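You operate a simulated robot arm through the tools that you are given. There is no shell and no other tool. Be economical: measure what you need, move in short steps, check, and stop when the job is done.

You run a simulated robot arm. Do the job below in one go: nothing can be reset, and whatever is moved stays where it is left.

## Task
Take the crate on the top of the test bench and put it away on the shelf of the sample bench. Turn the turns dial to 2x. Put the bundle on the store high shelf. Turn the moist dial to 90 %. Take the press block from the upper shelf of the tall rack and put it on the spot at p23. Fetch the can from the top of the high shelf and stand it on the top of the wall table. Put the punnet that says "Soup" from the top of the wall table on the platform of the left scale and the punnet labelled "Sauce" on the top of the high shelf. Open the light box door. Any order will do. Set down upright: press block, can.

The check looks at the end state, three seconds after you hand in, the way a careful person would. Anything else that was tipped, shoved, dropped, spilled or broken makes it a failure.

## Robot
A 6-joint arm with a four-finger gripper on a trunk, on a base that drives. Base frame: it is fixed to the floor where the robot stands at the start and does not move with it; the origin is under the middle of the robot, x ahead of it, y to its left, z up; the surface under the hand at the start is at about z = 800. Readings come in mm, degrees, newtons and seconds.
Its first joint turns from -166.0 to 166.0 degrees. Places, roughly: bundle (20x5x12 cm) [-7800, -600, 1500]; can (11x7x20 cm) [-7900, 5200, 1400]; crate (36x26x13 cm) [800, 0, 900]; light box door [-7900, 2400, 1000]; moist dial [-6400, 0, 600]; platform of the left scale [-4500, 6500, 700]; press block [-7750, 1500, 1000]; punnet [-8000, 5000, 750]; shelf of the sample bench [-2100, -2800, 300]; spot at P23 (34x23 cm) [-7880, 3380, 800]; store high shelf [-7900, -200, 1100]; top of the high shelf [-8000, 5000, 1300]; top of the wall table [-7900, 5000, 800]; turns dial [1300, 6600, 1200]. Payload 3.67 kg.
The TCP is the grasp point between the finger pads, 28 mm short of the fingertips. In the tool frame z runs along the fingers and y along their closing line. Largest opening 112 mm; the body of the gripper starts 73 mm behind the TCP.
Orientation is that of the tool frame in the base frame, as [roll, pitch, yaw] about the fixed x, y, z axes, in that order (R = Rz(yaw) Ry(pitch) Rx(roll)). With the fingers straight down and closing along the base's y, the tool's x points along the base's -x, its y along +y and its z along -z.

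## Interface
- The arm moves only by the tool nudge_tool. Its argument "deltas" is a list of rows, each a list of 7 numbers: the shift along the base's x, y, z in units of 20 mm (1.0 is 20 mm), then the turn, a rotation vector about the base's x, y, z in units of 6 degrees (1.0 is 6 degrees), then the finger opening in cm, from 0 to 11.2. In form: [[dx, dy, dz, rx, ry, rz, gripper], ...]. A call has 1 to 12 rows; each row shifts and turns the commanded pose from where the row before left it. A call with a number of a shift or a turn outside -1 to 1 is refused whole. Rows are played at 5 a second. More than 50 mm and 8.6 degrees between two rows, or a gripper value outside its range, and nothing of the call is played. Where a pose cannot be reached the arm comes as near as it can. A force on the tool above 40 N (or 10 N above the force at the start of the call, whichever is more), or a blocked arm, ends the call early, and 0.2 s more pass. Each finger halts on what it meets, pressing with about 32 N; the grip force reading is that of the motor and also rises with nothing between the fingers. The clock runs only during rows and for 0.2 s after the last one: add rows that do not move to give the fingers time. The reply holds the time, the measured pose of the TCP, the force on the tool along the base axes, the opening and the grip force, in the units named above and with some noise, with the torque about the TCP (base axes, N m) and any sound that the robot's microphone picked up.
- Cameras (640 x 400 px; columns grow to the right, rows downward): "scene" is now at [102.2, 182.6, 1327.8]; the picture's right is [-0.36, -0.93, 0.00], its down [-0.55, 0.21, -0.81] and it looks along [0.75, -0.29, -0.59] (base axes); focal length 273 px, centre (320, 200). "wrist" rides on the gripper at [60, -18, -104] in the tool frame; the picture's right is [0.29, 0.96, 0.00], its down [-0.80, 0.24, -0.55] and it looks along [-0.53, 0.16, 0.83] (tool axes); focal length 234 px, centre (320, 200). There is no depth. A picture from a camera that has moved, and an enlarged one, comes with that camera's place and axes in the base frame and with its lens.
- camera(camera): a new picture of that camera. The clock stands still meanwhile.
- drive_base(legs): drives the robot by 1 to 6 legs, each [ahead, left, turn to the left] in mm, mm and degrees, along the robot's own axes; the way and the turn of a leg run together, so that a leg with both is an arc; at most 1500 mm and 180 degrees a leg. The arm and the cameras ride along, it lands a little off, and it stops where it bumps. It gives what a move gives.
- pan_tilt(pan, tilt): turns the head with the scene camera to pan (to the left, within 143 degrees either way) and tilt (down, from -29 to 69), counted from straight ahead of the robot. It gives what a move gives.
- enlarge(camera, box): a new picture of the part [left, top, right, bottom] of that camera's present view, enlarged. The clock stands still meanwhile.
- close_job(): hands the job in; it is judged then, once.

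Go step by step. Nothing tells you exact positions but the pictures and the camera data: compare them with the known pose of the tool, close in by small moves and look again before you grip or let go. The budget is 217 turns and 218 pictures, counting those below and the enlarged ones. Unless the task says otherwise, let go and move clear before handing in.

The tools are called after ">>>" by a JSON object that holds its "api" and its "payload". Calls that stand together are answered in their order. nudge_tool: Moves the arm, as the interface text tells. Its arguments: {"type":"object","properties":{"deltas":{"type":"array"}},"required":["deltas"]} The other tools are called the same way: drive_base (legs) drives the base; pan_tilt (pan, tilt) turns the head that bears the scene camera; camera (camera) takes a picture; enlarge (camera, box) takes an enlarged picture of a part of a camera's view; close_job () hands the job in.

At the start:

```text
t: 0.0
ee_pos: [612.0, -4.1, 1029.9]
tool_rot: [-180.0, 0.1, -180.0]
wrist_force: [-0.7, 0.4, -0.8]
wrist_torque: [0.01, -0.02, -0.01]
gripper_width: 111.9
finger_force: 0.0
robot x, y, heading: [0.2, -4.2, 0.0]
head pan, tilt: [-21.0, 36.2]
```

scene: 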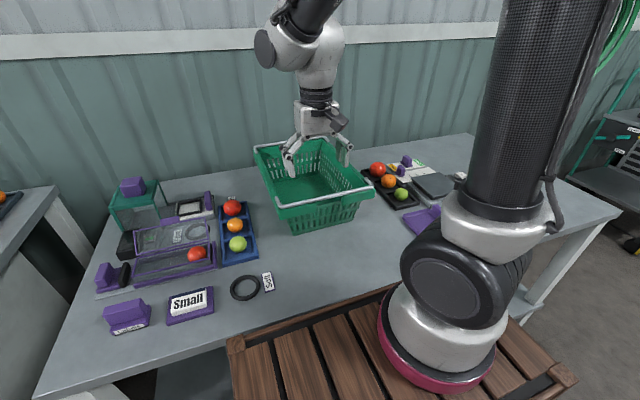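
wrist: 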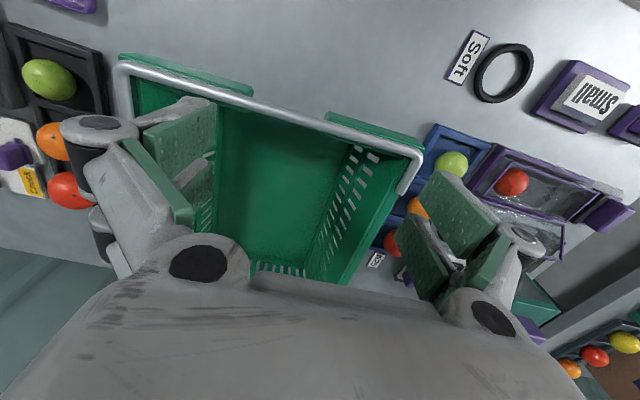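

The green crate sits with its short end facing me at about x 613, spanning y −170 to 90. I'll look closer at its rim and at the sample bench before choosing a grip.

>>> {"api": "enlarge", "payload": {"camera": "scene", "box": [230, 110, 410, 240]}}

>>> {"api": "pan_tilt", "payload": {"pan": -127, "tilt": 15}}

>>> {"api": "camera", "payload": {"camera": "scene"}}

```text
3.08 times, centred on (320, 175) of scene
camera zoom: at [102.2, 182.6, 1327.8], right [-0.36, -0.93, 0.0], down [-0.55, 0.21, -0.81], along [0.75, -0.29, -0.59], focal length 839 px, centre (320, 277)
```

zoom: 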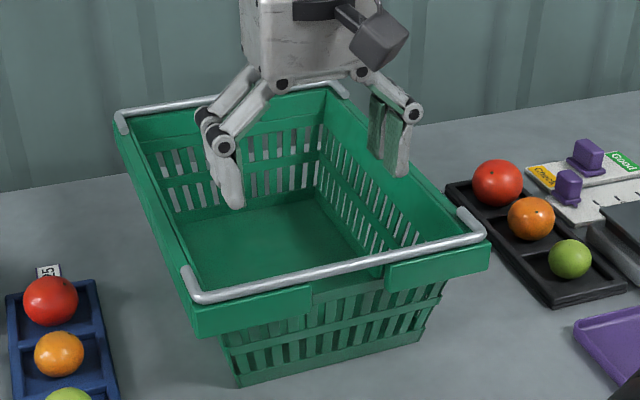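

```text
t: 1.8
ee_pos: [612.3, -5.0, 1030.3]
tool_rot: [180.0, 0.1, -180.0]
wrist_force: [0.7, -0.5, -0.1]
wrist_torque: [0.02, 0.02, 0.01]
gripper_width: 112.0
finger_force: 0.0
robot x, y, heading: [1.1, 2.1, 0.1]
head pan, tilt: [-127.0, 15.0]
```

```text
214 pictures are left
camera scene: at [-35.6, 139.3, 1361.7], right [-0.8, 0.6, 0.0], down [0.16, 0.21, -0.97], along [-0.58, -0.77, -0.26], focal length 273 px, centre (320, 200)
```

scene: 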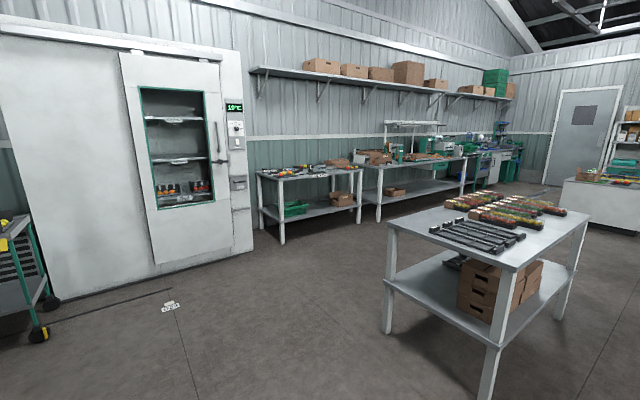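

The sample bench is the small bench near the right of the incubator, with a low shelf holding a green crate and cartons. I'll enlarge it.

>>> {"api": "enlarge", "payload": {"camera": "scene", "box": [240, 140, 400, 250]}}

```text
3.64 times, centred on (320, 195) of scene
camera zoom: at [-35.6, 139.3, 1361.7], right [-0.8, 0.6, 0.0], down [0.16, 0.21, -0.97], along [-0.58, -0.77, -0.26], focal length 991 px, centre (320, 218)
```

zoom: 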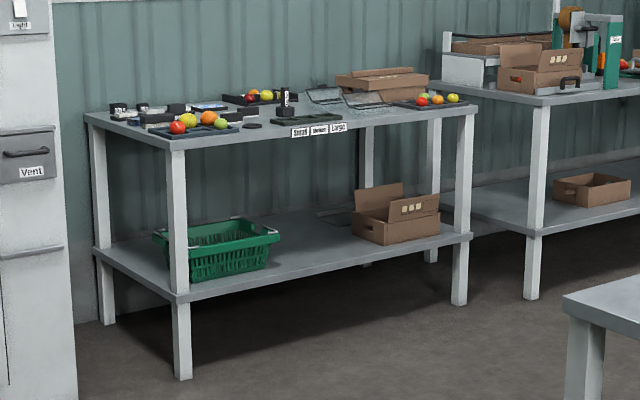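

The shelf has a free gap between another green crate and a carton. I'll grip the crate on its long +y wall (shorter lever), so I move above that rim and check with the wrist camera.

>>> {"api": "nudge_tool", "payload": {"deltas": [[1, 0.5, 0, 0, 0, 0, 9], [1, 0.5, 0, 0, 0, 0, 9], [1, 0.5, 0, 0, 0, 0, 9], [1, 0.5, 0, 0, 0, 0, 9], [1, 0.5, 0, 0, 0, 0, 9], [1, 0.5, 0, 0, 0, 0, 9], [1, 0.5, 0, 0, 0, 0, 9], [1, 0.5, 0, 0, 0, 0, 9], [0.6, 0.5, 0, 0, 0, 0, 9], [0, 0, 0, 0, 0, 0, 9]]}}

>>> {"api": "pan_tilt", "payload": {"pan": -10, "tilt": 30}}

>>> {"api": "camera", "payload": {"camera": "wrist"}}

>>> {"api": "camera", "payload": {"camera": "scene"}}

```text
t: 4.0
ee_pos: [783.8, 86.2, 1028.9]
tool_rot: [-180.0, 0.1, -180.0]
wrist_force: [0.0, 0.3, 0.2]
wrist_torque: [0.0, -0.02, 0.01]
gripper_width: 90.1
finger_force: 0.0
robot x, y, heading: [0.2, 2.5, -0.2]
head pan, tilt: [-127.0, 15.0]
```

```text
t: 6.0
ee_pos: [783.2, 87.6, 1028.8]
tool_rot: [180.0, 0.0, 180.0]
wrist_force: [0.2, -0.1, 0.6]
wrist_torque: [-0.02, -0.01, 0.04]
gripper_width: 90.1
finger_force: 0.0
robot x, y, heading: [1.2, 0.1, 0.3]
head pan, tilt: [-10.0, 30.0]
```

```text
212 pictures are left
camera wrist: at [723.4, 66.9, 1132.3], right [-0.29, 0.96, 0.0], down [0.8, 0.24, 0.55], along [0.53, 0.16, -0.83], focal length 234 px, centre (320, 200)
```

wrist: 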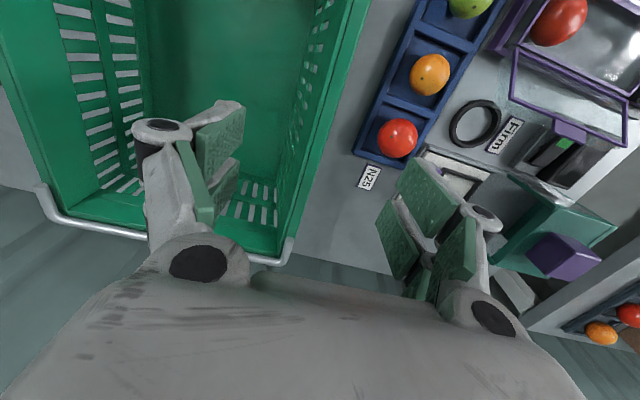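

```text
211 pictures are left
camera scene: at [109.7, 198.2, 1337.5], right [-0.17, -0.98, 0.0], down [-0.49, 0.09, -0.87], along [0.85, -0.15, -0.5], focal length 273 px, centre (320, 200)
```

scene: 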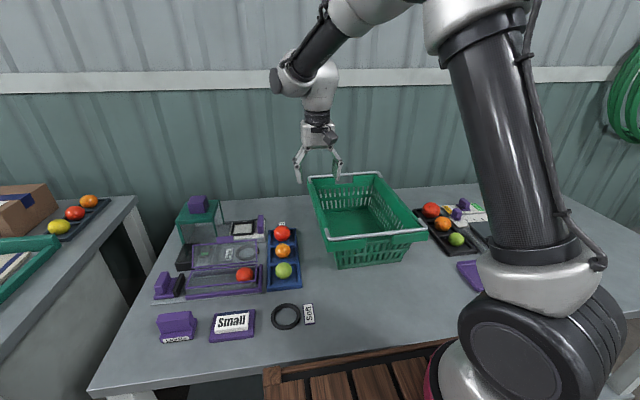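

The rim at x≈785 is at y≈84, nearly parallel to x. I'll tilt the fingers about 8° to match the tapered wall, lower over the rim and close.

>>> {"api": "nudge_tool", "payload": {"deltas": [[0, 0, 0, -0.7, 0, -0.4, 6.5], [0, 0, -1, -0.7, 0, 0, 6.5], [0, 0, -1, 0, 0, 0, 6.5], [0, 0, -1, 0, 0, 0, 6.5], [0, 0, -1, 0, 0, 0, 6.5], [0, 0, -1, 0, 0, 0, 6.5], [0, 0, 0, 0, 0, 0, 6.5]]}}

>>> {"api": "camera", "payload": {"camera": "wrist"}}

>>> {"api": "enlarge", "payload": {"camera": "scene", "box": [250, 110, 450, 280]}}

```text
t: 7.6
ee_pos: [783.4, 85.7, 928.4]
tool_rot: [-171.7, 0.3, 177.6]
wrist_force: [0.6, -1.2, 0.6]
wrist_torque: [0.01, 0.0, -0.02]
gripper_width: 64.9
finger_force: 0.1
robot x, y, heading: [0.9, 1.3, -0.1]
head pan, tilt: [-10.0, 30.0]
```

```text
210 pictures are left
camera wrist: at [722.3, 83.8, 1033.1], right [-0.25, 0.96, -0.14], down [0.81, 0.28, 0.52], along [0.54, 0.01, -0.84], focal length 234 px, centre (320, 200)
```

wrist: 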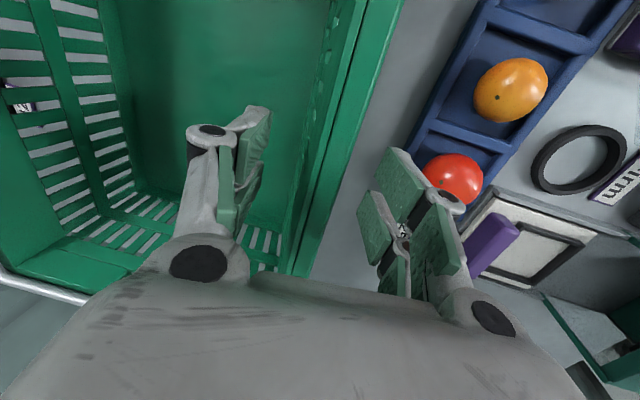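

```text
2.35 times, centred on (350, 195) of scene
camera zoom: at [109.7, 198.2, 1337.4], right [-0.17, -0.98, 0.0], down [-0.49, 0.09, -0.87], along [0.85, -0.15, -0.5], focal length 642 px, centre (249, 212)
```

zoom: 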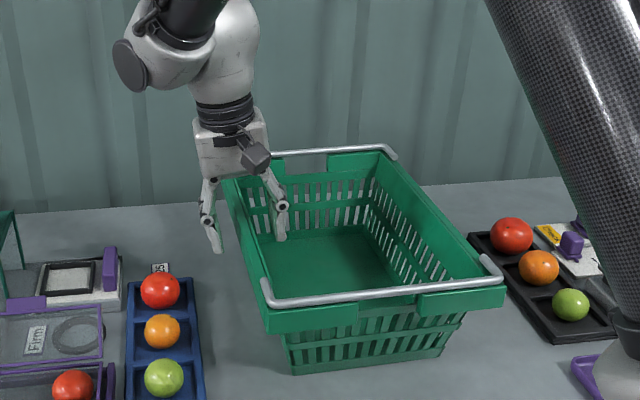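

The rim is between the fingers. Lower another 30 mm and close.

>>> {"api": "nudge_tool", "payload": {"deltas": [[0, 0, -0.8, 0, 0, 0, 5.5], [0, 0, -0.7, 0, 0, 0, 5], [0, 0, 0, 0, 0, 0, 0], [0, 0, 0, 0, 0, 0, 0], [0, 0, 0, 0, 0, 0, 0], [0, 0, 0, 0, 0, 0, 0]]}}

>>> {"api": "camera", "payload": {"camera": "wrist"}}

```text
t: 9.0
ee_pos: [782.7, 85.1, 898.3]
tool_rot: [-171.5, 0.4, 177.7]
wrist_force: [1.3, -1.8, 1.6]
wrist_torque: [-0.94, 0.15, 0.28]
gripper_width: 22.4
finger_force: 32.0
robot x, y, heading: [-2.1, 0.1, -0.0]
head pan, tilt: [-10.0, 30.0]
```

```text
208 pictures are left
camera wrist: at [721.8, 83.3, 1003.8], right [-0.25, 0.96, -0.14], down [0.81, 0.28, 0.52], along [0.54, 0.01, -0.84], focal length 234 px, centre (320, 200)
```

wrist: 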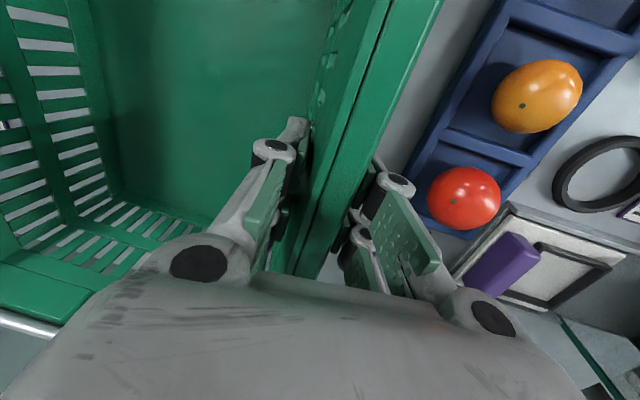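

Gripped at 22 mm of rim. Lift gently and see how it hangs.

>>> {"api": "nudge_tool", "payload": {"deltas": [[0, 0, 0.5, 0, 0, 0, 0], [0, 0, 0.5, 0, 0, 0, 0], [0, 0, 0.5, 0, 0, 0, 0], [0, 0, 0.5, 0, 0, 0, 0], [0, 0, 0.5, 0, 0, 0, 0], [0, 0, 0.5, 0, 0, 0, 0], [0, 0, 0.5, 0, 0, 0, 0], [0, 0, 0.5, 0, 0, 0, 0]]}}

>>> {"api": "enlarge", "payload": {"camera": "scene", "box": [250, 110, 450, 280]}}

```text
t: 10.8
ee_pos: [782.8, 84.7, 978.2]
tool_rot: [-171.6, 0.3, 177.6]
wrist_force: [0.2, 0.7, -4.5]
wrist_torque: [0.49, -0.02, 0.04]
gripper_width: 20.1
finger_force: 31.6
robot x, y, heading: [4.6, -1.2, -0.2]
head pan, tilt: [-10.0, 30.0]
```

```text
2.35 times, centred on (350, 195) of scene
camera zoom: at [109.9, 198.2, 1337.4], right [-0.17, -0.98, 0.0], down [-0.49, 0.09, -0.87], along [0.85, -0.15, -0.5], focal length 642 px, centre (249, 212)
```

zoom: 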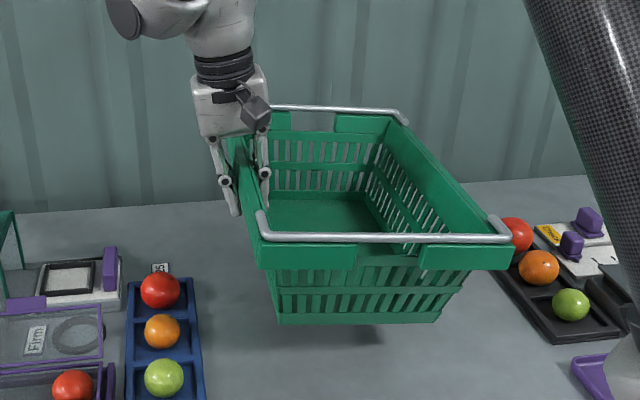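

It hangs well (about 0.45 kg). Raise, back away from the bench, then I'll turn the crate to be ahead of the gripper.

>>> {"api": "nudge_tool", "payload": {"deltas": [[0, 0, 1, 0, 0, 0, 0], [0, 0, 1, 0, 0, 0, 0], [0, 0, 1, 0, 0, 0, 0], [0, 0, 1, 0, 0, 0, 0], [0, 0, 1, 0, 0, 0, 0], [0, 0, 0, 0, 0, 0, 0]]}}

>>> {"api": "drive_base", "payload": {"legs": [[-700, 0, 0]]}}

>>> {"api": "nudge_tool", "payload": {"deltas": [[-0.5, 0, 0, 0, 0, 1, 0], [-0.5, 0, 0, 0, 0, 1, 0], [-0.5, 0, 0, 0, 0, 1, 0], [-0.5, 0, 0, 0, 0, 1, 0], [-0.5, 0, 0, 0, 0, 1, 0], [-0.5, 0, 0, 0, 0, 1, 0], [-0.5, 0, 0, 0, 0, 1, 0], [-0.5, 0, 0, 0, 0, 1, 0]]}}

>>> {"api": "camera", "payload": {"camera": "scene"}}

```text
t: 12.2
ee_pos: [782.5, 84.3, 1078.6]
tool_rot: [-171.6, 0.2, 177.6]
wrist_force: [0.7, -0.1, -4.1]
wrist_torque: [0.49, -0.04, -0.05]
gripper_width: 20.5
finger_force: 31.8
robot x, y, heading: [-3.0, -0.8, -0.2]
head pan, tilt: [-10.0, 30.0]
```

```text
t: 16.1
ee_pos: [77.8, 85.6, 1078.7]
tool_rot: [-171.7, 0.3, 177.7]
wrist_force: [0.2, 1.2, -3.9]
wrist_torque: [0.5, -0.02, 0.0]
gripper_width: 20.5
finger_force: 32.1
robot x, y, heading: [-707.2, 0.9, 0.1]
head pan, tilt: [-10.0, 30.0]
```

```text
t: 17.9
ee_pos: [-2.4, 85.5, 1079.1]
tool_rot: [-171.6, 0.2, -134.1]
wrist_force: [0.2, 0.4, -4.9]
wrist_torque: [0.35, 0.34, -0.04]
gripper_width: 20.8
finger_force: 31.6
robot x, y, heading: [-705.1, 0.6, 0.1]
head pan, tilt: [-10.0, 30.0]
```

```text
206 pictures are left
camera scene: at [-595.9, 197.9, 1337.4], right [-0.17, -0.98, 0.0], down [-0.49, 0.09, -0.87], along [0.85, -0.15, -0.5], focal length 273 px, centre (320, 200)
```

scene: 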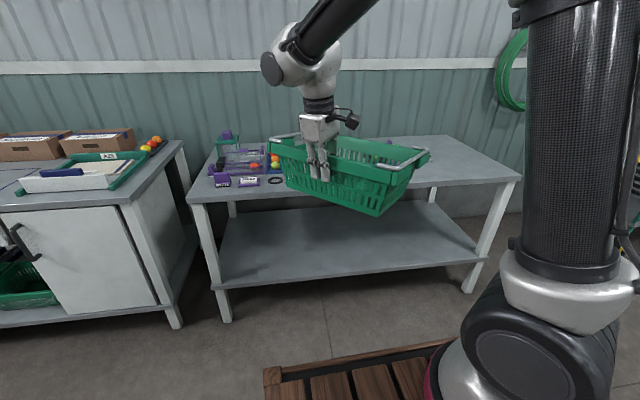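

Crate holds steady. Finish the yaw so the crate is straight ahead, then drive round to the sample bench.

>>> {"api": "nudge_tool", "payload": {"deltas": [[0, -0.5, 0, 0, 0, 1, 0], [0, -0.5, 0, 0, 0, 1, 0], [0, -0.5, 0, 0, 0, 1, 0], [0, -0.5, 0, 0, 0, 1, 0], [0, -0.5, 0, 0, 0, 1, 0], [0, -0.5, 0, 0, 0, 1, 0], [0, -0.5, 0, 0, 0, 1, 0], [0, -0.5, 0, 0, 0, 0.35, 0], [0, 0, 0, 0, 0, 0, 0]]}}

>>> {"api": "drive_base", "payload": {"legs": [[0, 0, -90], [1350, 0, 0], [0, -1430, 0]]}}

>>> {"api": "pan_tilt", "payload": {"pan": 0, "tilt": 40}}

>>> {"api": "camera", "payload": {"camera": "scene"}}

```text
t: 19.9
ee_pos: [-2.0, 5.6, 1078.7]
tool_rot: [-171.6, 0.2, -90.1]
wrist_force: [-0.3, -0.2, -4.3]
wrist_torque: [0.01, 0.49, 0.02]
gripper_width: 21.1
finger_force: 32.5
robot x, y, heading: [-707.5, 1.3, 0.1]
head pan, tilt: [-10.0, 30.0]
```

```text
t: 37.1
ee_pos: [-2112.4, -2062.3, 1078.8]
tool_rot: [-171.6, 0.2, -179.8]
wrist_force: [0.3, 0.2, -4.6]
wrist_torque: [0.53, -0.02, 0.04]
gripper_width: 21.5
finger_force: 32.3
robot x, y, heading: [-2123.2, -1362.0, -89.6]
head pan, tilt: [-10.0, 30.0]
```

```text
t: 37.8
ee_pos: [-2112.9, -2062.8, 1079.8]
tool_rot: [-171.6, 0.2, -179.9]
wrist_force: [1.0, 0.1, -4.3]
wrist_torque: [0.5, -0.04, 0.06]
gripper_width: 21.4
finger_force: 32.5
robot x, y, heading: [-2121.0, -1362.2, -89.7]
head pan, tilt: [0.0, 40.0]
```

```text
205 pictures are left
camera scene: at [-1906.6, -1464.2, 1322.1], right [-1.0, -0.01, 0.0], down [0.0, 0.64, -0.77], along [0.01, -0.77, -0.64], focal length 273 px, centre (320, 200)
```

scene: 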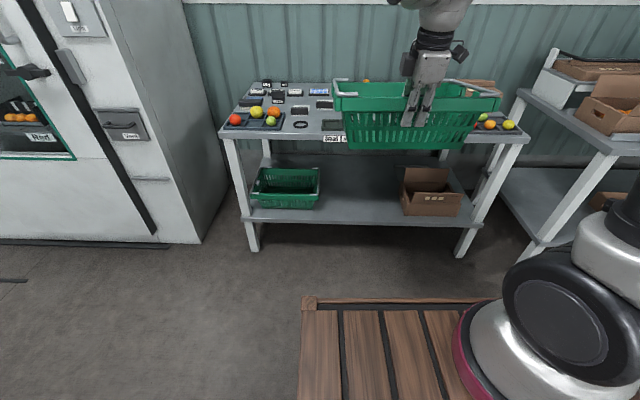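

The free gap on the shelf is x ≈ −1892…−2350 and the crate is centred at −2112 already. I'll lower the crate in front of the bench in steps.

>>> {"api": "nudge_tool", "payload": {"deltas": [[-0.4, -1, -1, 0, 0, 0, 0], [0, -1, -1, 0, 0, 0, 0], [0, -1, -1, 0, 0, 0, 0], [0, 0, -1, 0, 0, 0, 0], [0, 0, -1, 0, 0, 0, 0], [0, 0, -1, 0, 0, 0, 0], [0, 0, -1, 0, 0, 0, 0], [0, 0, -1, 0, 0, 0, 0], [0, 0, -1, 0, 0, 0, 0], [0, 0, -1, 0, 0, 0, 0], [0, 0, -1, 0, 0, 0, 0], [0, 0, -1, 0, 0, 0, 0]]}}

>>> {"api": "nudge_tool", "payload": {"deltas": [[0, 0, -1, 0, 0, 0, 0], [0, 0, -1, 0, 0, 0, 0], [0, 0, -1, 0, 0, 0, 0], [0, 0, -1, 0, 0, 0, 0], [0, 0, -1, 0, 0, 0, 0], [0, 0, -1, 0, 0, 0, 0], [0, 0, -1, 0, 0, 0, 0], [0, 0, -1, 0, 0, 0, 0], [0, 0, -1, 0, 0, 0, 0], [0, 0, -1, 0, 0, 0, 0]]}}

>>> {"api": "camera", "payload": {"camera": "scene"}}

```text
t: 40.4
ee_pos: [-2121.3, -2122.9, 839.0]
tool_rot: [-171.6, 0.2, -179.9]
wrist_force: [-0.1, -0.2, -4.5]
wrist_torque: [0.46, 0.02, 0.08]
gripper_width: 21.7
finger_force: 31.9
robot x, y, heading: [-2121.3, -1356.4, -89.6]
head pan, tilt: [0.0, 40.0]
```

```text
t: 42.6
ee_pos: [-2088.0, -2139.0, 705.3]
tool_rot: [-172.2, 0.4, 180.0]
wrist_force: [-0.3, -0.2, -4.8]
wrist_torque: [0.47, -0.09, -0.02]
gripper_width: 21.9
finger_force: 31.6
out of reach, approached as far as the arm can: row 6, 7, 8, 9, 10
robot x, y, heading: [-2124.6, -1357.5, -89.5]
head pan, tilt: [0.0, 40.0]
```

```text
204 pictures are left
camera scene: at [-1907.0, -1464.4, 1322.1], right [-1.0, -0.01, 0.0], down [0.0, 0.64, -0.77], along [0.0, -0.77, -0.64], focal length 273 px, centre (320, 200)
```

scene: 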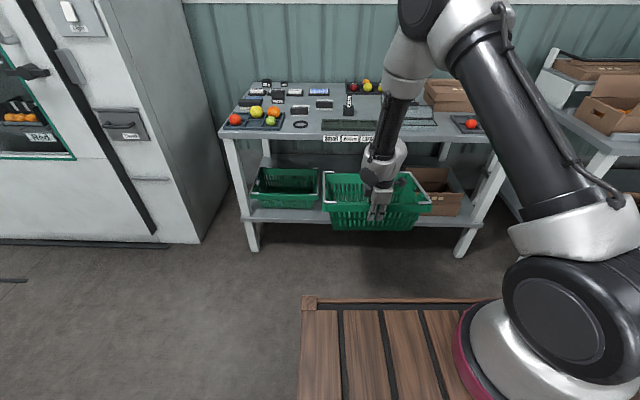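

Tool-down can't go below z≈705 here. The crate is empty, so I'll test whether pitching the tool forward lets the arm go lower.

>>> {"api": "nudge_tool", "payload": {"deltas": [[0, 0.5, 0.5, -1, 0, 0, 0], [0, 0, 0, -1, 0, 0, 0], [0, 0, 0, -1, 0, 0, 0], [0, 0, 0, -1, 0, 0, 0], [0, 0, -1, -1, 0, 0, 0], [0, 0, -1, 0, 0, 0, 0], [0, 0, -1, 0, 0, 0, 0], [0, 0, -1, 0, 0, 0, 0], [0, 0, -1, 0, 0, 0, 0], [0, 0, -1, 0, 0, 0, 0]]}}

>>> {"api": "camera", "payload": {"camera": "scene"}}

```text
t: 44.8
ee_pos: [-2065.0, -2165.2, 651.3]
tool_rot: [-171.4, 1.7, -179.8]
wrist_force: [-0.6, -0.2, -4.6]
wrist_torque: [0.48, -0.04, -0.06]
gripper_width: 22.5
finger_force: 32.2
out of reach, approached as far as the arm can: row 1, 2, 3, 4, 5, 6, 7, 8, 9, 10
robot x, y, heading: [-2121.6, -1357.5, -89.5]
head pan, tilt: [0.0, 40.0]
```

```text
203 pictures are left
camera scene: at [-1906.8, -1464.2, 1322.1], right [-1.0, -0.01, 0.0], down [0.0, 0.64, -0.77], along [0.0, -0.77, -0.64], focal length 273 px, centre (320, 200)
```

scene: 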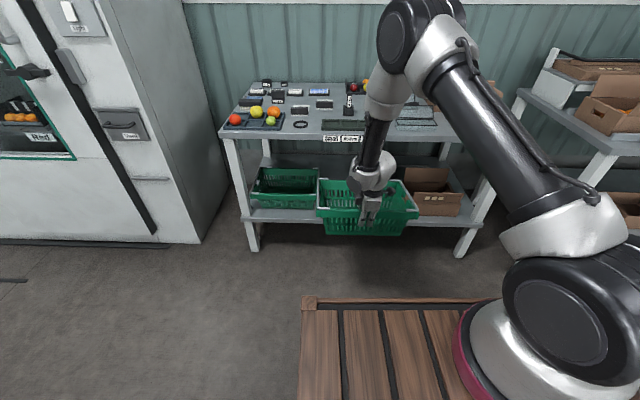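

The wrist limit loosens as the radius grows, so low placement needs r≈950. First raise and pull back to see what pose is being commanded.

>>> {"api": "nudge_tool", "payload": {"deltas": [[0, 0, 0.5, 0, 0, 0, 0], [0, 0, 0.5, 0, 0, 0, 0]]}}

```text
t: 45.4
ee_pos: [-2064.5, -2164.8, 671.2]
tool_rot: [-171.9, 1.5, -179.6]
wrist_force: [-0.5, 0.4, -4.1]
wrist_torque: [0.5, -0.01, 0.01]
gripper_width: 22.3
finger_force: 32.0
robot x, y, heading: [-2122.6, -1361.0, -89.5]
head pan, tilt: [0.0, 40.0]
```

Commands start from the measured pose, good. Square up, then drive in so the crate enters the shelf opening at mid height.

>>> {"api": "nudge_tool", "payload": {"deltas": [[-0.9, -0.2, 0, 0, 0.25, -0.06, 0], [-0.9, -0.2, 0, 0, 0, 0, 0], [-0.9, 0, 0, 0, 0, 0, 0]]}}

>>> {"api": "drive_base", "payload": {"legs": [[170, 0, 0]]}}

>>> {"api": "camera", "payload": {"camera": "scene"}}

>>> {"api": "camera", "payload": {"camera": "wrist"}}

```text
t: 46.2
ee_pos: [-2117.2, -2173.3, 671.6]
tool_rot: [-171.9, 0.0, 180.0]
wrist_force: [1.0, -0.8, -4.8]
wrist_torque: [0.49, -0.04, 0.04]
gripper_width: 22.1
finger_force: 32.1
robot x, y, heading: [-2125.7, -1363.6, -89.5]
head pan, tilt: [0.0, 40.0]
```

```text
t: 47.7
ee_pos: [-2116.8, -2342.7, 671.4]
tool_rot: [-171.9, -0.1, 179.9]
wrist_force: [-0.2, 0.4, -4.4]
wrist_torque: [0.48, -0.02, 0.05]
gripper_width: 22.1
finger_force: 32.3
robot x, y, heading: [-2121.6, -1528.7, -89.6]
head pan, tilt: [0.0, 40.0]
```

```text
202 pictures are left
camera scene: at [-1905.3, -1633.8, 1322.1], right [-1.0, -0.01, 0.0], down [0.0, 0.64, -0.77], along [0.01, -0.77, -0.64], focal length 273 px, centre (320, 200)
```

scene: 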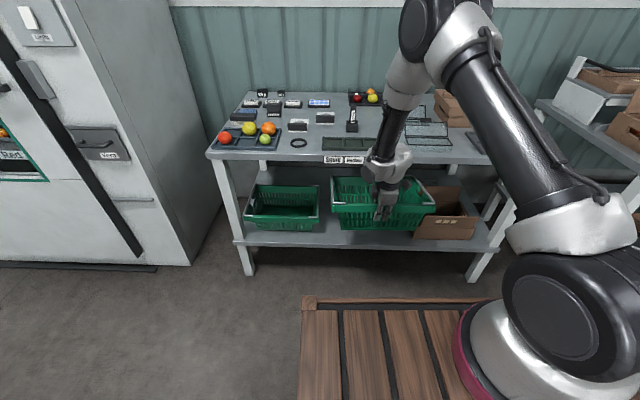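

```text
201 pictures are left
camera wrist: at [-2177.0, -2348.3, 776.5], right [-0.29, 0.95, -0.13], down [0.8, 0.31, 0.52], along [0.53, 0.04, -0.85], focal length 234 px, centre (320, 200)
```

wrist: 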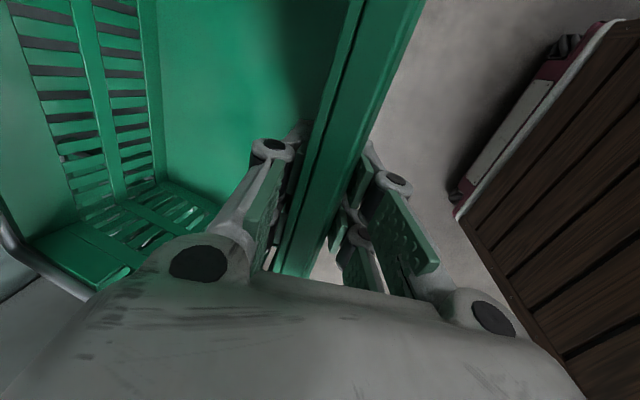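

The crate is inside the opening, clear both sides. Lower diagonally outward.

>>> {"api": "nudge_tool", "payload": {"deltas": [[0, -0.5, -1, 0, 0, 0, 0], [0, -0.5, -1, 0, 0, 0, 0], [0, -0.5, -1, 0, 0, 0, 0], [0, -0.5, -1, 0, 0, 0, 0], [0, -0.5, -1, 0, 0, 0, 0], [0, -0.5, -1, 0, 0, 0, 0], [0, -0.5, -1, 0, 0, 0, 0], [0, -0.5, -1, 0, 0, 0, 0], [0, -0.5, -1, 0, 0, 0, 0], [0, -0.5, -1, 0, 0, 0, 0]]}}

>>> {"api": "camera", "payload": {"camera": "scene"}}

```text
t: 49.9
ee_pos: [-2115.9, -2444.5, 471.1]
tool_rot: [-172.0, 0.1, 179.9]
wrist_force: [0.1, -0.7, -4.0]
wrist_torque: [0.48, -0.01, 0.06]
gripper_width: 22.1
finger_force: 31.9
robot x, y, heading: [-2119.0, -1526.5, -89.5]
head pan, tilt: [0.0, 40.0]
```

```text
200 pictures are left
camera scene: at [-1905.3, -1633.7, 1322.1], right [-1.0, -0.01, 0.0], down [0.0, 0.64, -0.77], along [0.01, -0.77, -0.64], focal length 273 px, centre (320, 200)
```

scene: 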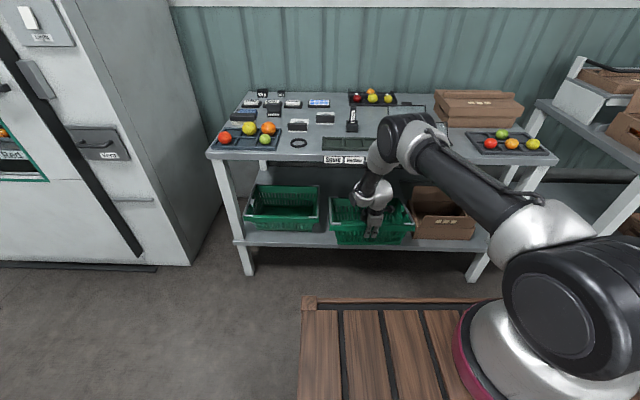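

>>> {"api": "enlarge", "payload": {"camera": "scene", "box": [300, 90, 460, 270]}}

>>> {"api": "camera", "payload": {"camera": "wrist"}}

```text
2.22 times, centred on (380, 180) of scene
camera zoom: at [-1905.3, -1633.7, 1322.1], right [-1.0, -0.01, 0.0], down [0.0, 0.64, -0.77], along [0.01, -0.77, -0.64], focal length 606 px, centre (187, 244)
```

zoom: 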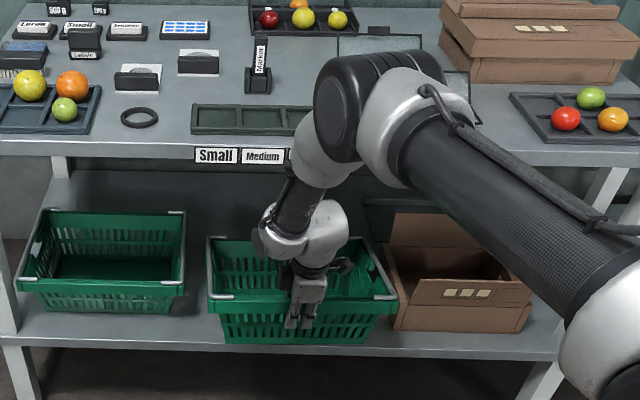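

```text
198 pictures are left
camera wrist: at [-2176.7, -2449.1, 576.4], right [-0.29, 0.95, -0.14], down [0.8, 0.31, 0.52], along [0.53, 0.04, -0.85], focal length 234 px, centre (320, 200)
```

wrist: 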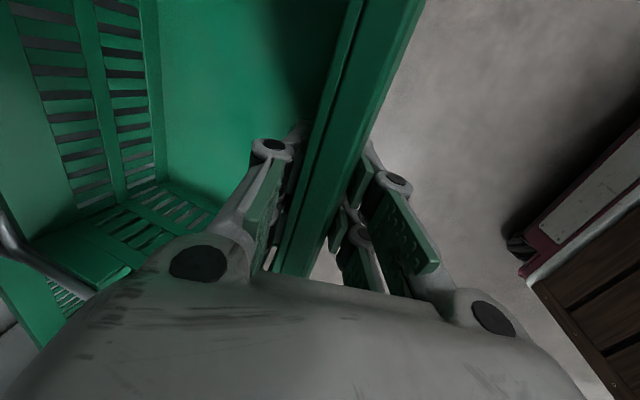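

I'll lower almost straight down to keep the elbow off the bench top, stopping on contact with the shelf.

>>> {"api": "nudge_tool", "payload": {"deltas": [[0, -0.25, -0.7, 0, 0, 0, 0], [0, -0.2, -0.7, 0, 0, 0, 0], [0, -0.2, -0.7, 0, 0, 0, 0], [0, -0.2, -0.5, 0, 0, 0, 0]]}}

>>> {"api": "enlarge", "payload": {"camera": "scene", "box": [300, 90, 460, 270]}}

```text
t: 50.9
ee_pos: [-2116.7, -2460.3, 419.0]
tool_rot: [-171.9, 0.0, 179.9]
wrist_force: [-0.1, 0.9, -0.5]
wrist_torque: [-0.06, 0.02, -0.14]
gripper_width: 20.5
finger_force: 32.1
robot x, y, heading: [-2120.8, -1531.4, -89.5]
head pan, tilt: [0.0, 40.0]
```

```text
2.22 times, centred on (380, 180) of scene
camera zoom: at [-1905.3, -1633.6, 1322.1], right [-1.0, -0.01, 0.0], down [0.0, 0.64, -0.77], along [0.01, -0.77, -0.64], focal length 606 px, centre (187, 244)
```

zoom: 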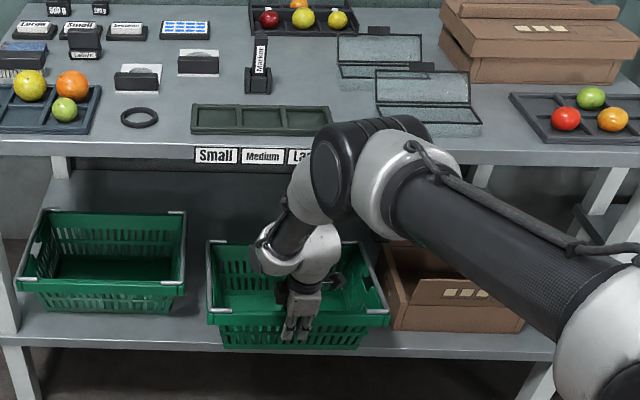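

Weight is off the gripper; the crate stands on the shelf. Open and rise out.

>>> {"api": "nudge_tool", "payload": {"deltas": [[0, 0, -0.1, 0, 0, 0, 3], [0, 0, 0, 0, 0, 0, 5], [0, 0, 0, 0, 0, 0, 6], [0, 0.1, 0.6, 0, 0, 0, 6], [0, 0.1, 1, 0, 0, 0, 6], [0, 0.1, 1, 0, 0, 0, 6], [0, 0.1, 1, 0, 0, 0, 6], [0, 0.1, 1, 0, 0, 0, 6]]}}

>>> {"api": "enlarge", "payload": {"camera": "scene", "box": [230, 120, 470, 280]}}

```text
t: 52.7
ee_pos: [-2116.0, -2450.3, 508.6]
tool_rot: [-171.9, 0.0, 179.9]
wrist_force: [1.7, -0.5, -0.2]
wrist_torque: [0.0, 0.02, 0.0]
gripper_width: 59.9
finger_force: 0.0
robot x, y, heading: [-2121.3, -1527.0, -89.8]
head pan, tilt: [0.0, 40.0]
```

```text
2.50 times, centred on (350, 200) of scene
camera zoom: at [-1905.4, -1633.7, 1322.1], right [-1.0, -0.01, 0.0], down [0.0, 0.64, -0.77], along [0.01, -0.77, -0.64], focal length 682 px, centre (245, 200)
```

zoom: 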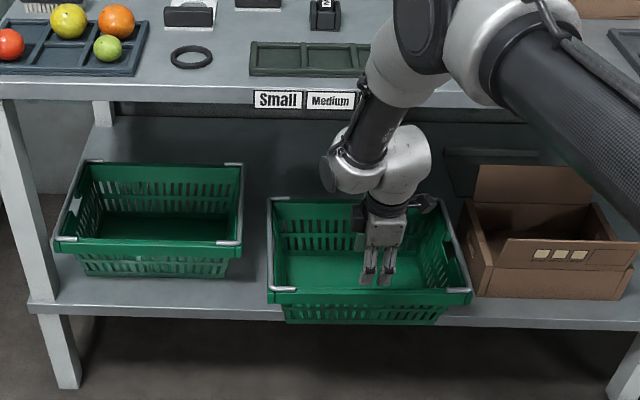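

The crate is on the shelf but its front rim overhangs a little. I'll close the fingers, back out, and nudge it inward ~45 mm.

>>> {"api": "nudge_tool", "payload": {"deltas": [[0, 0, 0.5, 0, 0, 0, 0], [0, 0, 0, 0, 0, 0, 0], [0, 0, 0, 0, 0, 0, 0]]}}

>>> {"api": "drive_base", "payload": {"legs": [[-110, 0, 0]]}}

>>> {"api": "nudge_tool", "payload": {"deltas": [[0, 0, -1, 0, 0, 0, 0], [0, 0, -1, 0, 0, 0, 0], [0, 0, -1, 0, 0, 0, 0], [0, 0, -0.5, 0, 0, 0, 0], [0, 0, 0, 0, 0, 0, 0]]}}

>>> {"api": "enlarge", "payload": {"camera": "scene", "box": [230, 120, 470, 280]}}

```text
t: 53.5
ee_pos: [-2116.4, -2449.8, 519.0]
tool_rot: [-172.0, 0.0, 179.8]
wrist_force: [0.0, -0.3, 0.7]
wrist_torque: [0.04, -0.06, -0.02]
gripper_width: 0.0
finger_force: 31.9
robot x, y, heading: [-2118.2, -1526.3, -89.8]
head pan, tilt: [0.0, 40.0]
```

```text
t: 54.7
ee_pos: [-2116.3, -2341.7, 519.6]
tool_rot: [-171.8, 0.0, -180.0]
wrist_force: [0.4, 0.5, -0.4]
wrist_torque: [0.03, 0.01, -0.02]
gripper_width: 0.0
finger_force: 31.7
robot x, y, heading: [-2124.0, -1415.6, -89.4]
head pan, tilt: [0.0, 40.0]
```

```text
t: 55.9
ee_pos: [-2116.7, -2341.3, 449.6]
tool_rot: [-171.9, 0.0, -180.0]
wrist_force: [0.8, -0.3, 0.7]
wrist_torque: [0.01, 0.0, 0.0]
gripper_width: 0.0
finger_force: 31.8
robot x, y, heading: [-2120.6, -1420.0, -89.1]
head pan, tilt: [0.0, 40.0]
```

```text
2.50 times, centred on (350, 200) of scene
camera zoom: at [-1906.1, -1523.5, 1322.1], right [-1.0, -0.01, 0.0], down [-0.01, 0.64, -0.77], along [0.01, -0.77, -0.64], focal length 682 px, centre (245, 200)
```

zoom: 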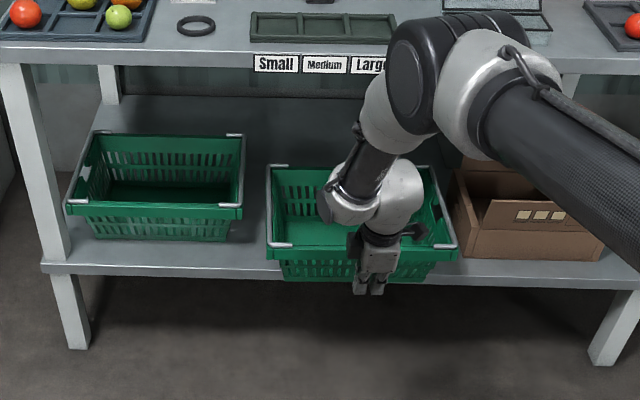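

>>> {"api": "drive_base", "payload": {"legs": [[135, 0, 0]]}}

>>> {"api": "enlarge", "payload": {"camera": "scene", "box": [230, 120, 470, 280]}}

```text
t: 57.2
ee_pos: [-2115.5, -2477.9, 450.8]
tool_rot: [-171.7, 0.2, 179.9]
wrist_force: [0.5, 8.5, 35.7]
wrist_torque: [-0.29, -0.08, 0.03]
gripper_width: 0.0
finger_force: 32.1
robot x, y, heading: [-2123.2, -1551.7, -89.5]
head pan, tilt: [0.0, 40.0]
```

```text
2.50 times, centred on (350, 200) of scene
camera zoom: at [-1905.1, -1658.6, 1322.2], right [-1.0, -0.01, 0.0], down [0.0, 0.64, -0.77], along [0.01, -0.77, -0.64], focal length 682 px, centre (245, 200)
```

zoom: 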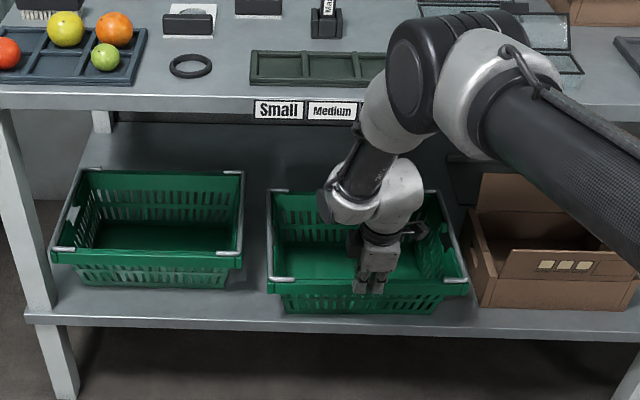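

It slid in; the tips ended up resting on the rim. Raise straight up and check.

>>> {"api": "nudge_tool", "payload": {"deltas": [[0, 0, 0.3, 0, 0, 0, 0], [0, 0, 0.7, 0, 0, 0, 0], [0, 0, 1, 0, 0, 0, 0], [0, 0, 1, 0, 0, 0, 0], [0, 0, 1, 0, 0, 0, 0]]}}

>>> {"api": "drive_base", "payload": {"legs": [[-200, 0, 0]]}}

>>> {"api": "enlarge", "payload": {"camera": "scene", "box": [230, 100, 470, 260]}}

```text
t: 58.4
ee_pos: [-2116.0, -2477.5, 530.3]
tool_rot: [-171.9, 0.1, 179.9]
wrist_force: [0.4, 0.1, 0.3]
wrist_torque: [0.04, 0.0, -0.01]
gripper_width: 0.1
finger_force: 31.6
robot x, y, heading: [-2122.2, -1555.1, -89.6]
head pan, tilt: [0.0, 40.0]
```

```text
t: 60.0
ee_pos: [-2115.1, -2279.3, 530.0]
tool_rot: [-171.8, 0.1, -179.9]
wrist_force: [0.2, 1.0, -0.2]
wrist_torque: [0.03, 0.04, -0.04]
gripper_width: 0.0
finger_force: 31.9
robot x, y, heading: [-2126.2, -1358.2, -89.3]
head pan, tilt: [0.0, 40.0]
```

```text
2.50 times, centred on (350, 180) of scene
camera zoom: at [-1906.5, -1459.6, 1322.1], right [-1.0, -0.01, 0.0], down [-0.01, 0.64, -0.77], along [0.01, -0.77, -0.64], focal length 682 px, centre (245, 250)
```

zoom: 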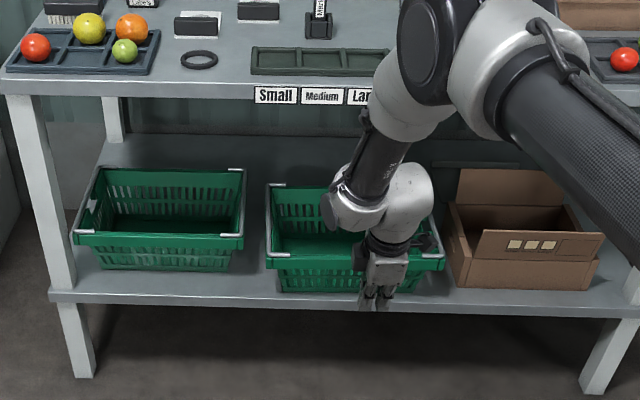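

The crate is properly on the shelf. Raise and retract the arm, straighten the tool, and look west for the route.

>>> {"api": "nudge_tool", "payload": {"deltas": [[0, 0.2, 1, 0, 0, 0, 5], [0, 0.2, 1, 0, 0, 0, 5], [0, 0.2, 1, 0, 0, 0, 5], [0, 0.3, 1, 0, 0, 0, 5], [0, 0.4, 1, 0, 0, 0, 5], [0, 0.4, 1, 0, 0, 0, 5], [0, 0.5, 1, 0, 0, 0, 5], [0, 0.6, 1, 0, 0, 0, 5], [0, 0.6, 1, 0, 0, 0, 5], [0, 0.6, 1, 0, 0, 0, 5], [0, 0.6, 1, 0, 0, 0, 5], [0, 0.6, 1, 0, 0, 0, 5]]}}

>>> {"api": "nudge_tool", "payload": {"deltas": [[0, 0.8, 1, 0.7, 0, 0, 5], [0, 0.8, 1, 0.6, 0, 0, 5], [0, 0.8, 1, 0, 0, 0, 5], [0, 0.8, 1, 0, 0, 0, 5], [0, 0.8, 1, 0, 0, 0, 5], [0, 0.8, 1, 0, 0, 0, 5], [0, 0.8, 1, 0, 0, 0, 5], [0, 0.8, 1, 0, 0, 0, 5], [0, 0.8, 1, 0, 0, 0, 5], [0, 0.8, 1, 0, 0, 0, 5], [0, 0.8, 1, 0, 0, 0, 5], [0, 0.8, 1, 0, 0, 0, 5]]}}

>>> {"api": "pan_tilt", "payload": {"pan": -75, "tilt": 15}}

>>> {"api": "camera", "payload": {"camera": "scene"}}

```text
t: 62.6
ee_pos: [-2116.2, -2174.4, 770.6]
tool_rot: [-171.9, 0.1, -179.9]
wrist_force: [0.3, 0.8, 0.1]
wrist_torque: [-0.01, 0.02, 0.0]
gripper_width: 49.7
finger_force: 0.1
robot x, y, heading: [-2124.3, -1357.7, -89.6]
head pan, tilt: [0.0, 40.0]
```

```text
t: 65.2
ee_pos: [-2116.6, -1981.6, 1011.4]
tool_rot: [-179.6, 0.1, 180.0]
wrist_force: [-0.2, -0.6, -0.5]
wrist_torque: [0.01, -0.02, 0.0]
gripper_width: 50.1
finger_force: 0.0
robot x, y, heading: [-2125.3, -1357.2, -89.4]
head pan, tilt: [0.0, 40.0]
```

```text
t: 66.7
ee_pos: [-2116.3, -1981.5, 1009.2]
tool_rot: [-179.7, 0.1, -179.8]
wrist_force: [-0.2, 0.0, 0.3]
wrist_torque: [0.01, 0.02, 0.01]
gripper_width: 49.8
finger_force: 0.1
robot x, y, heading: [-2124.1, -1354.4, -89.7]
head pan, tilt: [-75.0, 15.0]
```

```text
192 pictures are left
camera scene: at [-1997.3, -1399.7, 1361.6], right [-0.27, 0.96, 0.0], down [0.25, 0.07, -0.97], along [-0.93, -0.26, -0.26], focal length 273 px, centre (320, 200)
```

scene: 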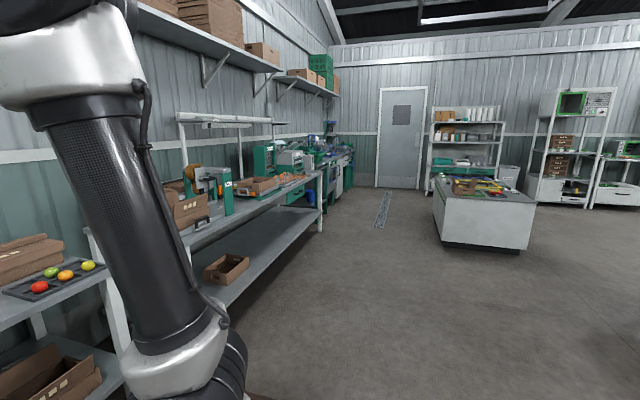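

The white island ahead likely carries the moist dial. Drive west around toward its north side.

>>> {"api": "drive_base", "payload": {"legs": [[0, 0, -90], [1400, 0, 0], [800, -1000, 0], [700, -1100, 0]]}}

>>> {"api": "pan_tilt", "payload": {"pan": 30, "tilt": 20}}

>>> {"api": "camera", "payload": {"camera": "scene"}}

```text
t: 87.4
ee_pos: [-5403.6, 353.0, 1010.3]
tool_rot: [-179.5, 0.0, 86.0]
wrist_force: [0.1, -0.5, -0.2]
wrist_torque: [0.04, 0.03, 0.01]
gripper_width: 50.2
finger_force: 0.1
robot x, y, heading: [-4773.6, 315.8, 176.6]
head pan, tilt: [-75.0, 15.0]
stopped in leg 4: the robot was blocked; the commanded pose is now the measured one
```

```text
t: 89.2
ee_pos: [-5402.7, 353.6, 1009.4]
tool_rot: [-179.6, 0.0, 86.0]
wrist_force: [0.0, 0.1, 0.2]
wrist_torque: [0.02, 0.03, 0.03]
gripper_width: 50.2
finger_force: 0.0
robot x, y, heading: [-4777.9, 317.5, 176.6]
head pan, tilt: [30.0, 20.0]
```

```text
191 pictures are left
camera scene: at [-4893.8, 60.3, 1353.5], right [-0.45, 0.9, 0.0], down [0.31, 0.15, -0.94], along [-0.84, -0.42, -0.34], focal length 273 px, centre (320, 200)
```

scene: 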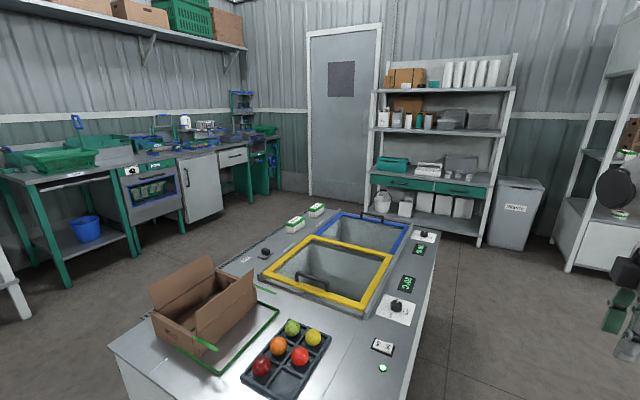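

I bumped the island lightly and stopped; it stands with two knobs on its top. The far one at about (−6415, −24) should be the moist dial; I'll zoom and look around north of it.

>>> {"api": "enlarge", "payload": {"camera": "scene", "box": [360, 200, 480, 330]}}

>>> {"api": "drive_base", "payload": {"legs": [[0, -600, 0]]}}

>>> {"api": "pan_tilt", "payload": {"pan": -15, "tilt": 15}}

>>> {"api": "camera", "payload": {"camera": "scene"}}

```text
3.08 times, centred on (420, 265) of scene
camera zoom: at [-4893.8, 60.3, 1353.5], right [-0.45, 0.9, 0.0], down [0.31, 0.15, -0.94], along [-0.84, -0.42, -0.34], focal length 839 px, centre (12, 0)
```

zoom: 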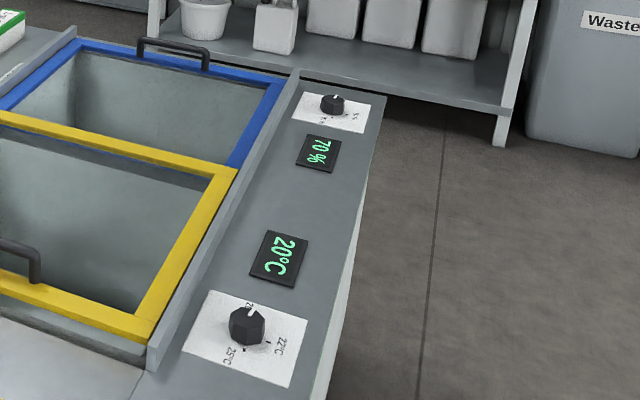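

```text
t: 90.0
ee_pos: [-5404.6, 358.6, 1009.1]
tool_rot: [-179.6, 0.0, 85.8]
wrist_force: [-0.3, 0.1, 0.7]
wrist_torque: [-0.04, -0.01, 0.0]
gripper_width: 50.1
finger_force: 0.2
robot x, y, heading: [-4778.8, 319.6, 176.3]
head pan, tilt: [30.0, 20.0]
stopped in leg 1: the robot was blocked; the commanded pose is now the measured one
```

```text
t: 91.2
ee_pos: [-5404.2, 359.3, 1009.8]
tool_rot: [-179.6, 0.0, 85.7]
wrist_force: [-0.6, -0.2, 0.4]
wrist_torque: [-0.01, -0.03, 0.02]
gripper_width: 50.1
finger_force: 0.0
robot x, y, heading: [-4777.4, 320.2, 176.3]
head pan, tilt: [-15.0, 15.0]
```

```text
189 pictures are left
camera scene: at [-4901.2, 133.9, 1361.6], right [0.32, 0.95, 0.0], down [0.25, -0.08, -0.97], along [-0.91, 0.31, -0.26], focal length 273 px, centre (320, 200)
```

scene: 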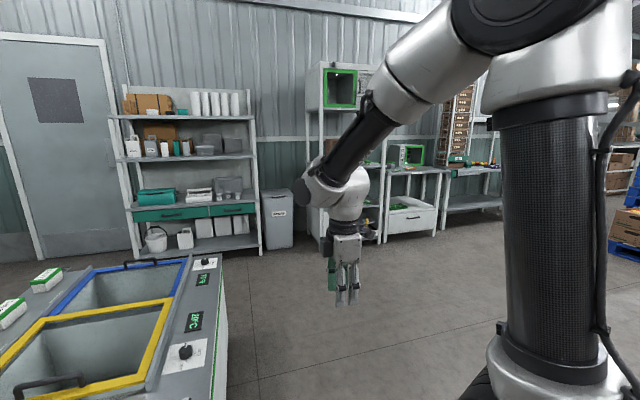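

Something blocks on the right, so the bump was there. Look right.

>>> {"api": "pan_tilt", "payload": {"pan": -85, "tilt": 35}}

>>> {"api": "camera", "payload": {"camera": "scene"}}

```text
t: 92.6
ee_pos: [-5404.6, 358.3, 1010.1]
tool_rot: [-179.6, 0.0, 85.8]
wrist_force: [-0.5, 1.0, 0.4]
wrist_torque: [0.03, 0.01, 0.01]
gripper_width: 49.9
finger_force: 0.0
robot x, y, heading: [-4779.1, 317.3, 176.2]
head pan, tilt: [-85.0, 35.0]
```

```text
188 pictures are left
camera scene: at [-4814.7, 191.9, 1329.7], right [1.0, 0.02, 0.0], down [0.01, -0.57, -0.82], along [-0.02, 0.82, -0.57], focal length 273 px, centre (320, 200)
```

scene: 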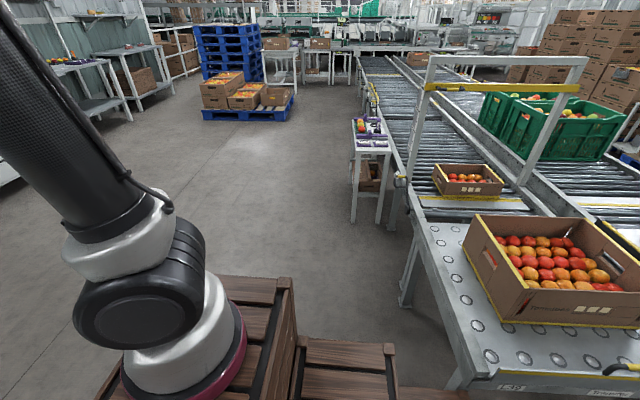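

>>> {"api": "pan_tilt", "payload": {"pan": -95, "tilt": 69}}

>>> {"api": "camera", "payload": {"camera": "scene"}}

```text
t: 93.6
ee_pos: [-5405.3, 357.5, 1009.5]
tool_rot: [-179.6, 0.0, 85.7]
wrist_force: [-0.4, -0.6, -0.1]
wrist_torque: [-0.01, 0.0, -0.02]
gripper_width: 49.9
finger_force: 0.0
robot x, y, heading: [-4779.0, 315.4, 176.4]
head pan, tilt: [-95.0, 68.8]
```

```text
187 pictures are left
camera scene: at [-4804.2, 159.2, 1286.0], right [0.99, -0.15, 0.0], down [-0.14, -0.92, -0.36], along [0.06, 0.36, -0.93], focal length 273 px, centre (320, 200)
```

scene: 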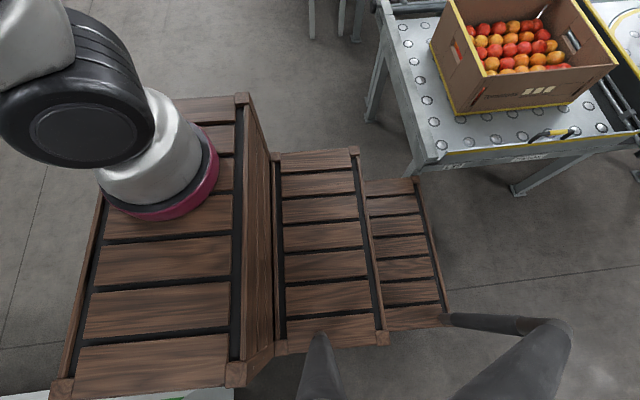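

The robot's stepped rear touched a conveyor-table leg; the island is just on my left. I'll go forward first, then sidestep north.

>>> {"api": "drive_base", "payload": {"legs": [[350, 0, 0], [0, -500, 0]]}}

>>> {"api": "pan_tilt", "payload": {"pan": 40, "tilt": 35}}

>>> {"api": "camera", "payload": {"camera": "scene"}}

```text
t: 98.4
ee_pos: [-5719.7, 882.8, 1009.0]
tool_rot: [-179.6, -0.1, 85.6]
wrist_force: [1.1, -0.2, 1.0]
wrist_torque: [0.0, 0.02, 0.01]
gripper_width: 49.9
finger_force: 0.0
robot x, y, heading: [-5095.5, 844.8, 176.0]
head pan, tilt: [-95.0, 68.8]
```

```text
t: 100.5
ee_pos: [-5718.1, 883.9, 1011.0]
tool_rot: [-179.6, 0.1, 85.6]
wrist_force: [0.2, -0.7, 0.9]
wrist_torque: [0.01, 0.04, -0.01]
gripper_width: 50.0
finger_force: 0.1
robot x, y, heading: [-5092.4, 842.4, 176.3]
head pan, tilt: [40.0, 35.0]
```

```text
186 pictures are left
camera scene: at [-5198.6, 575.8, 1329.6], right [-0.59, 0.81, 0.0], down [0.46, 0.34, -0.82], along [-0.66, -0.48, -0.57], focal length 273 px, centre (320, 200)
```

scene: 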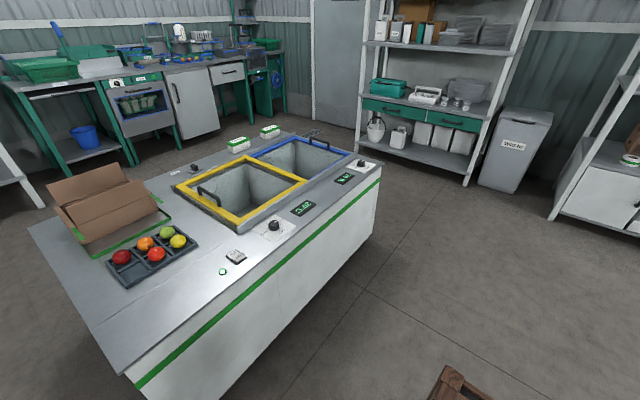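

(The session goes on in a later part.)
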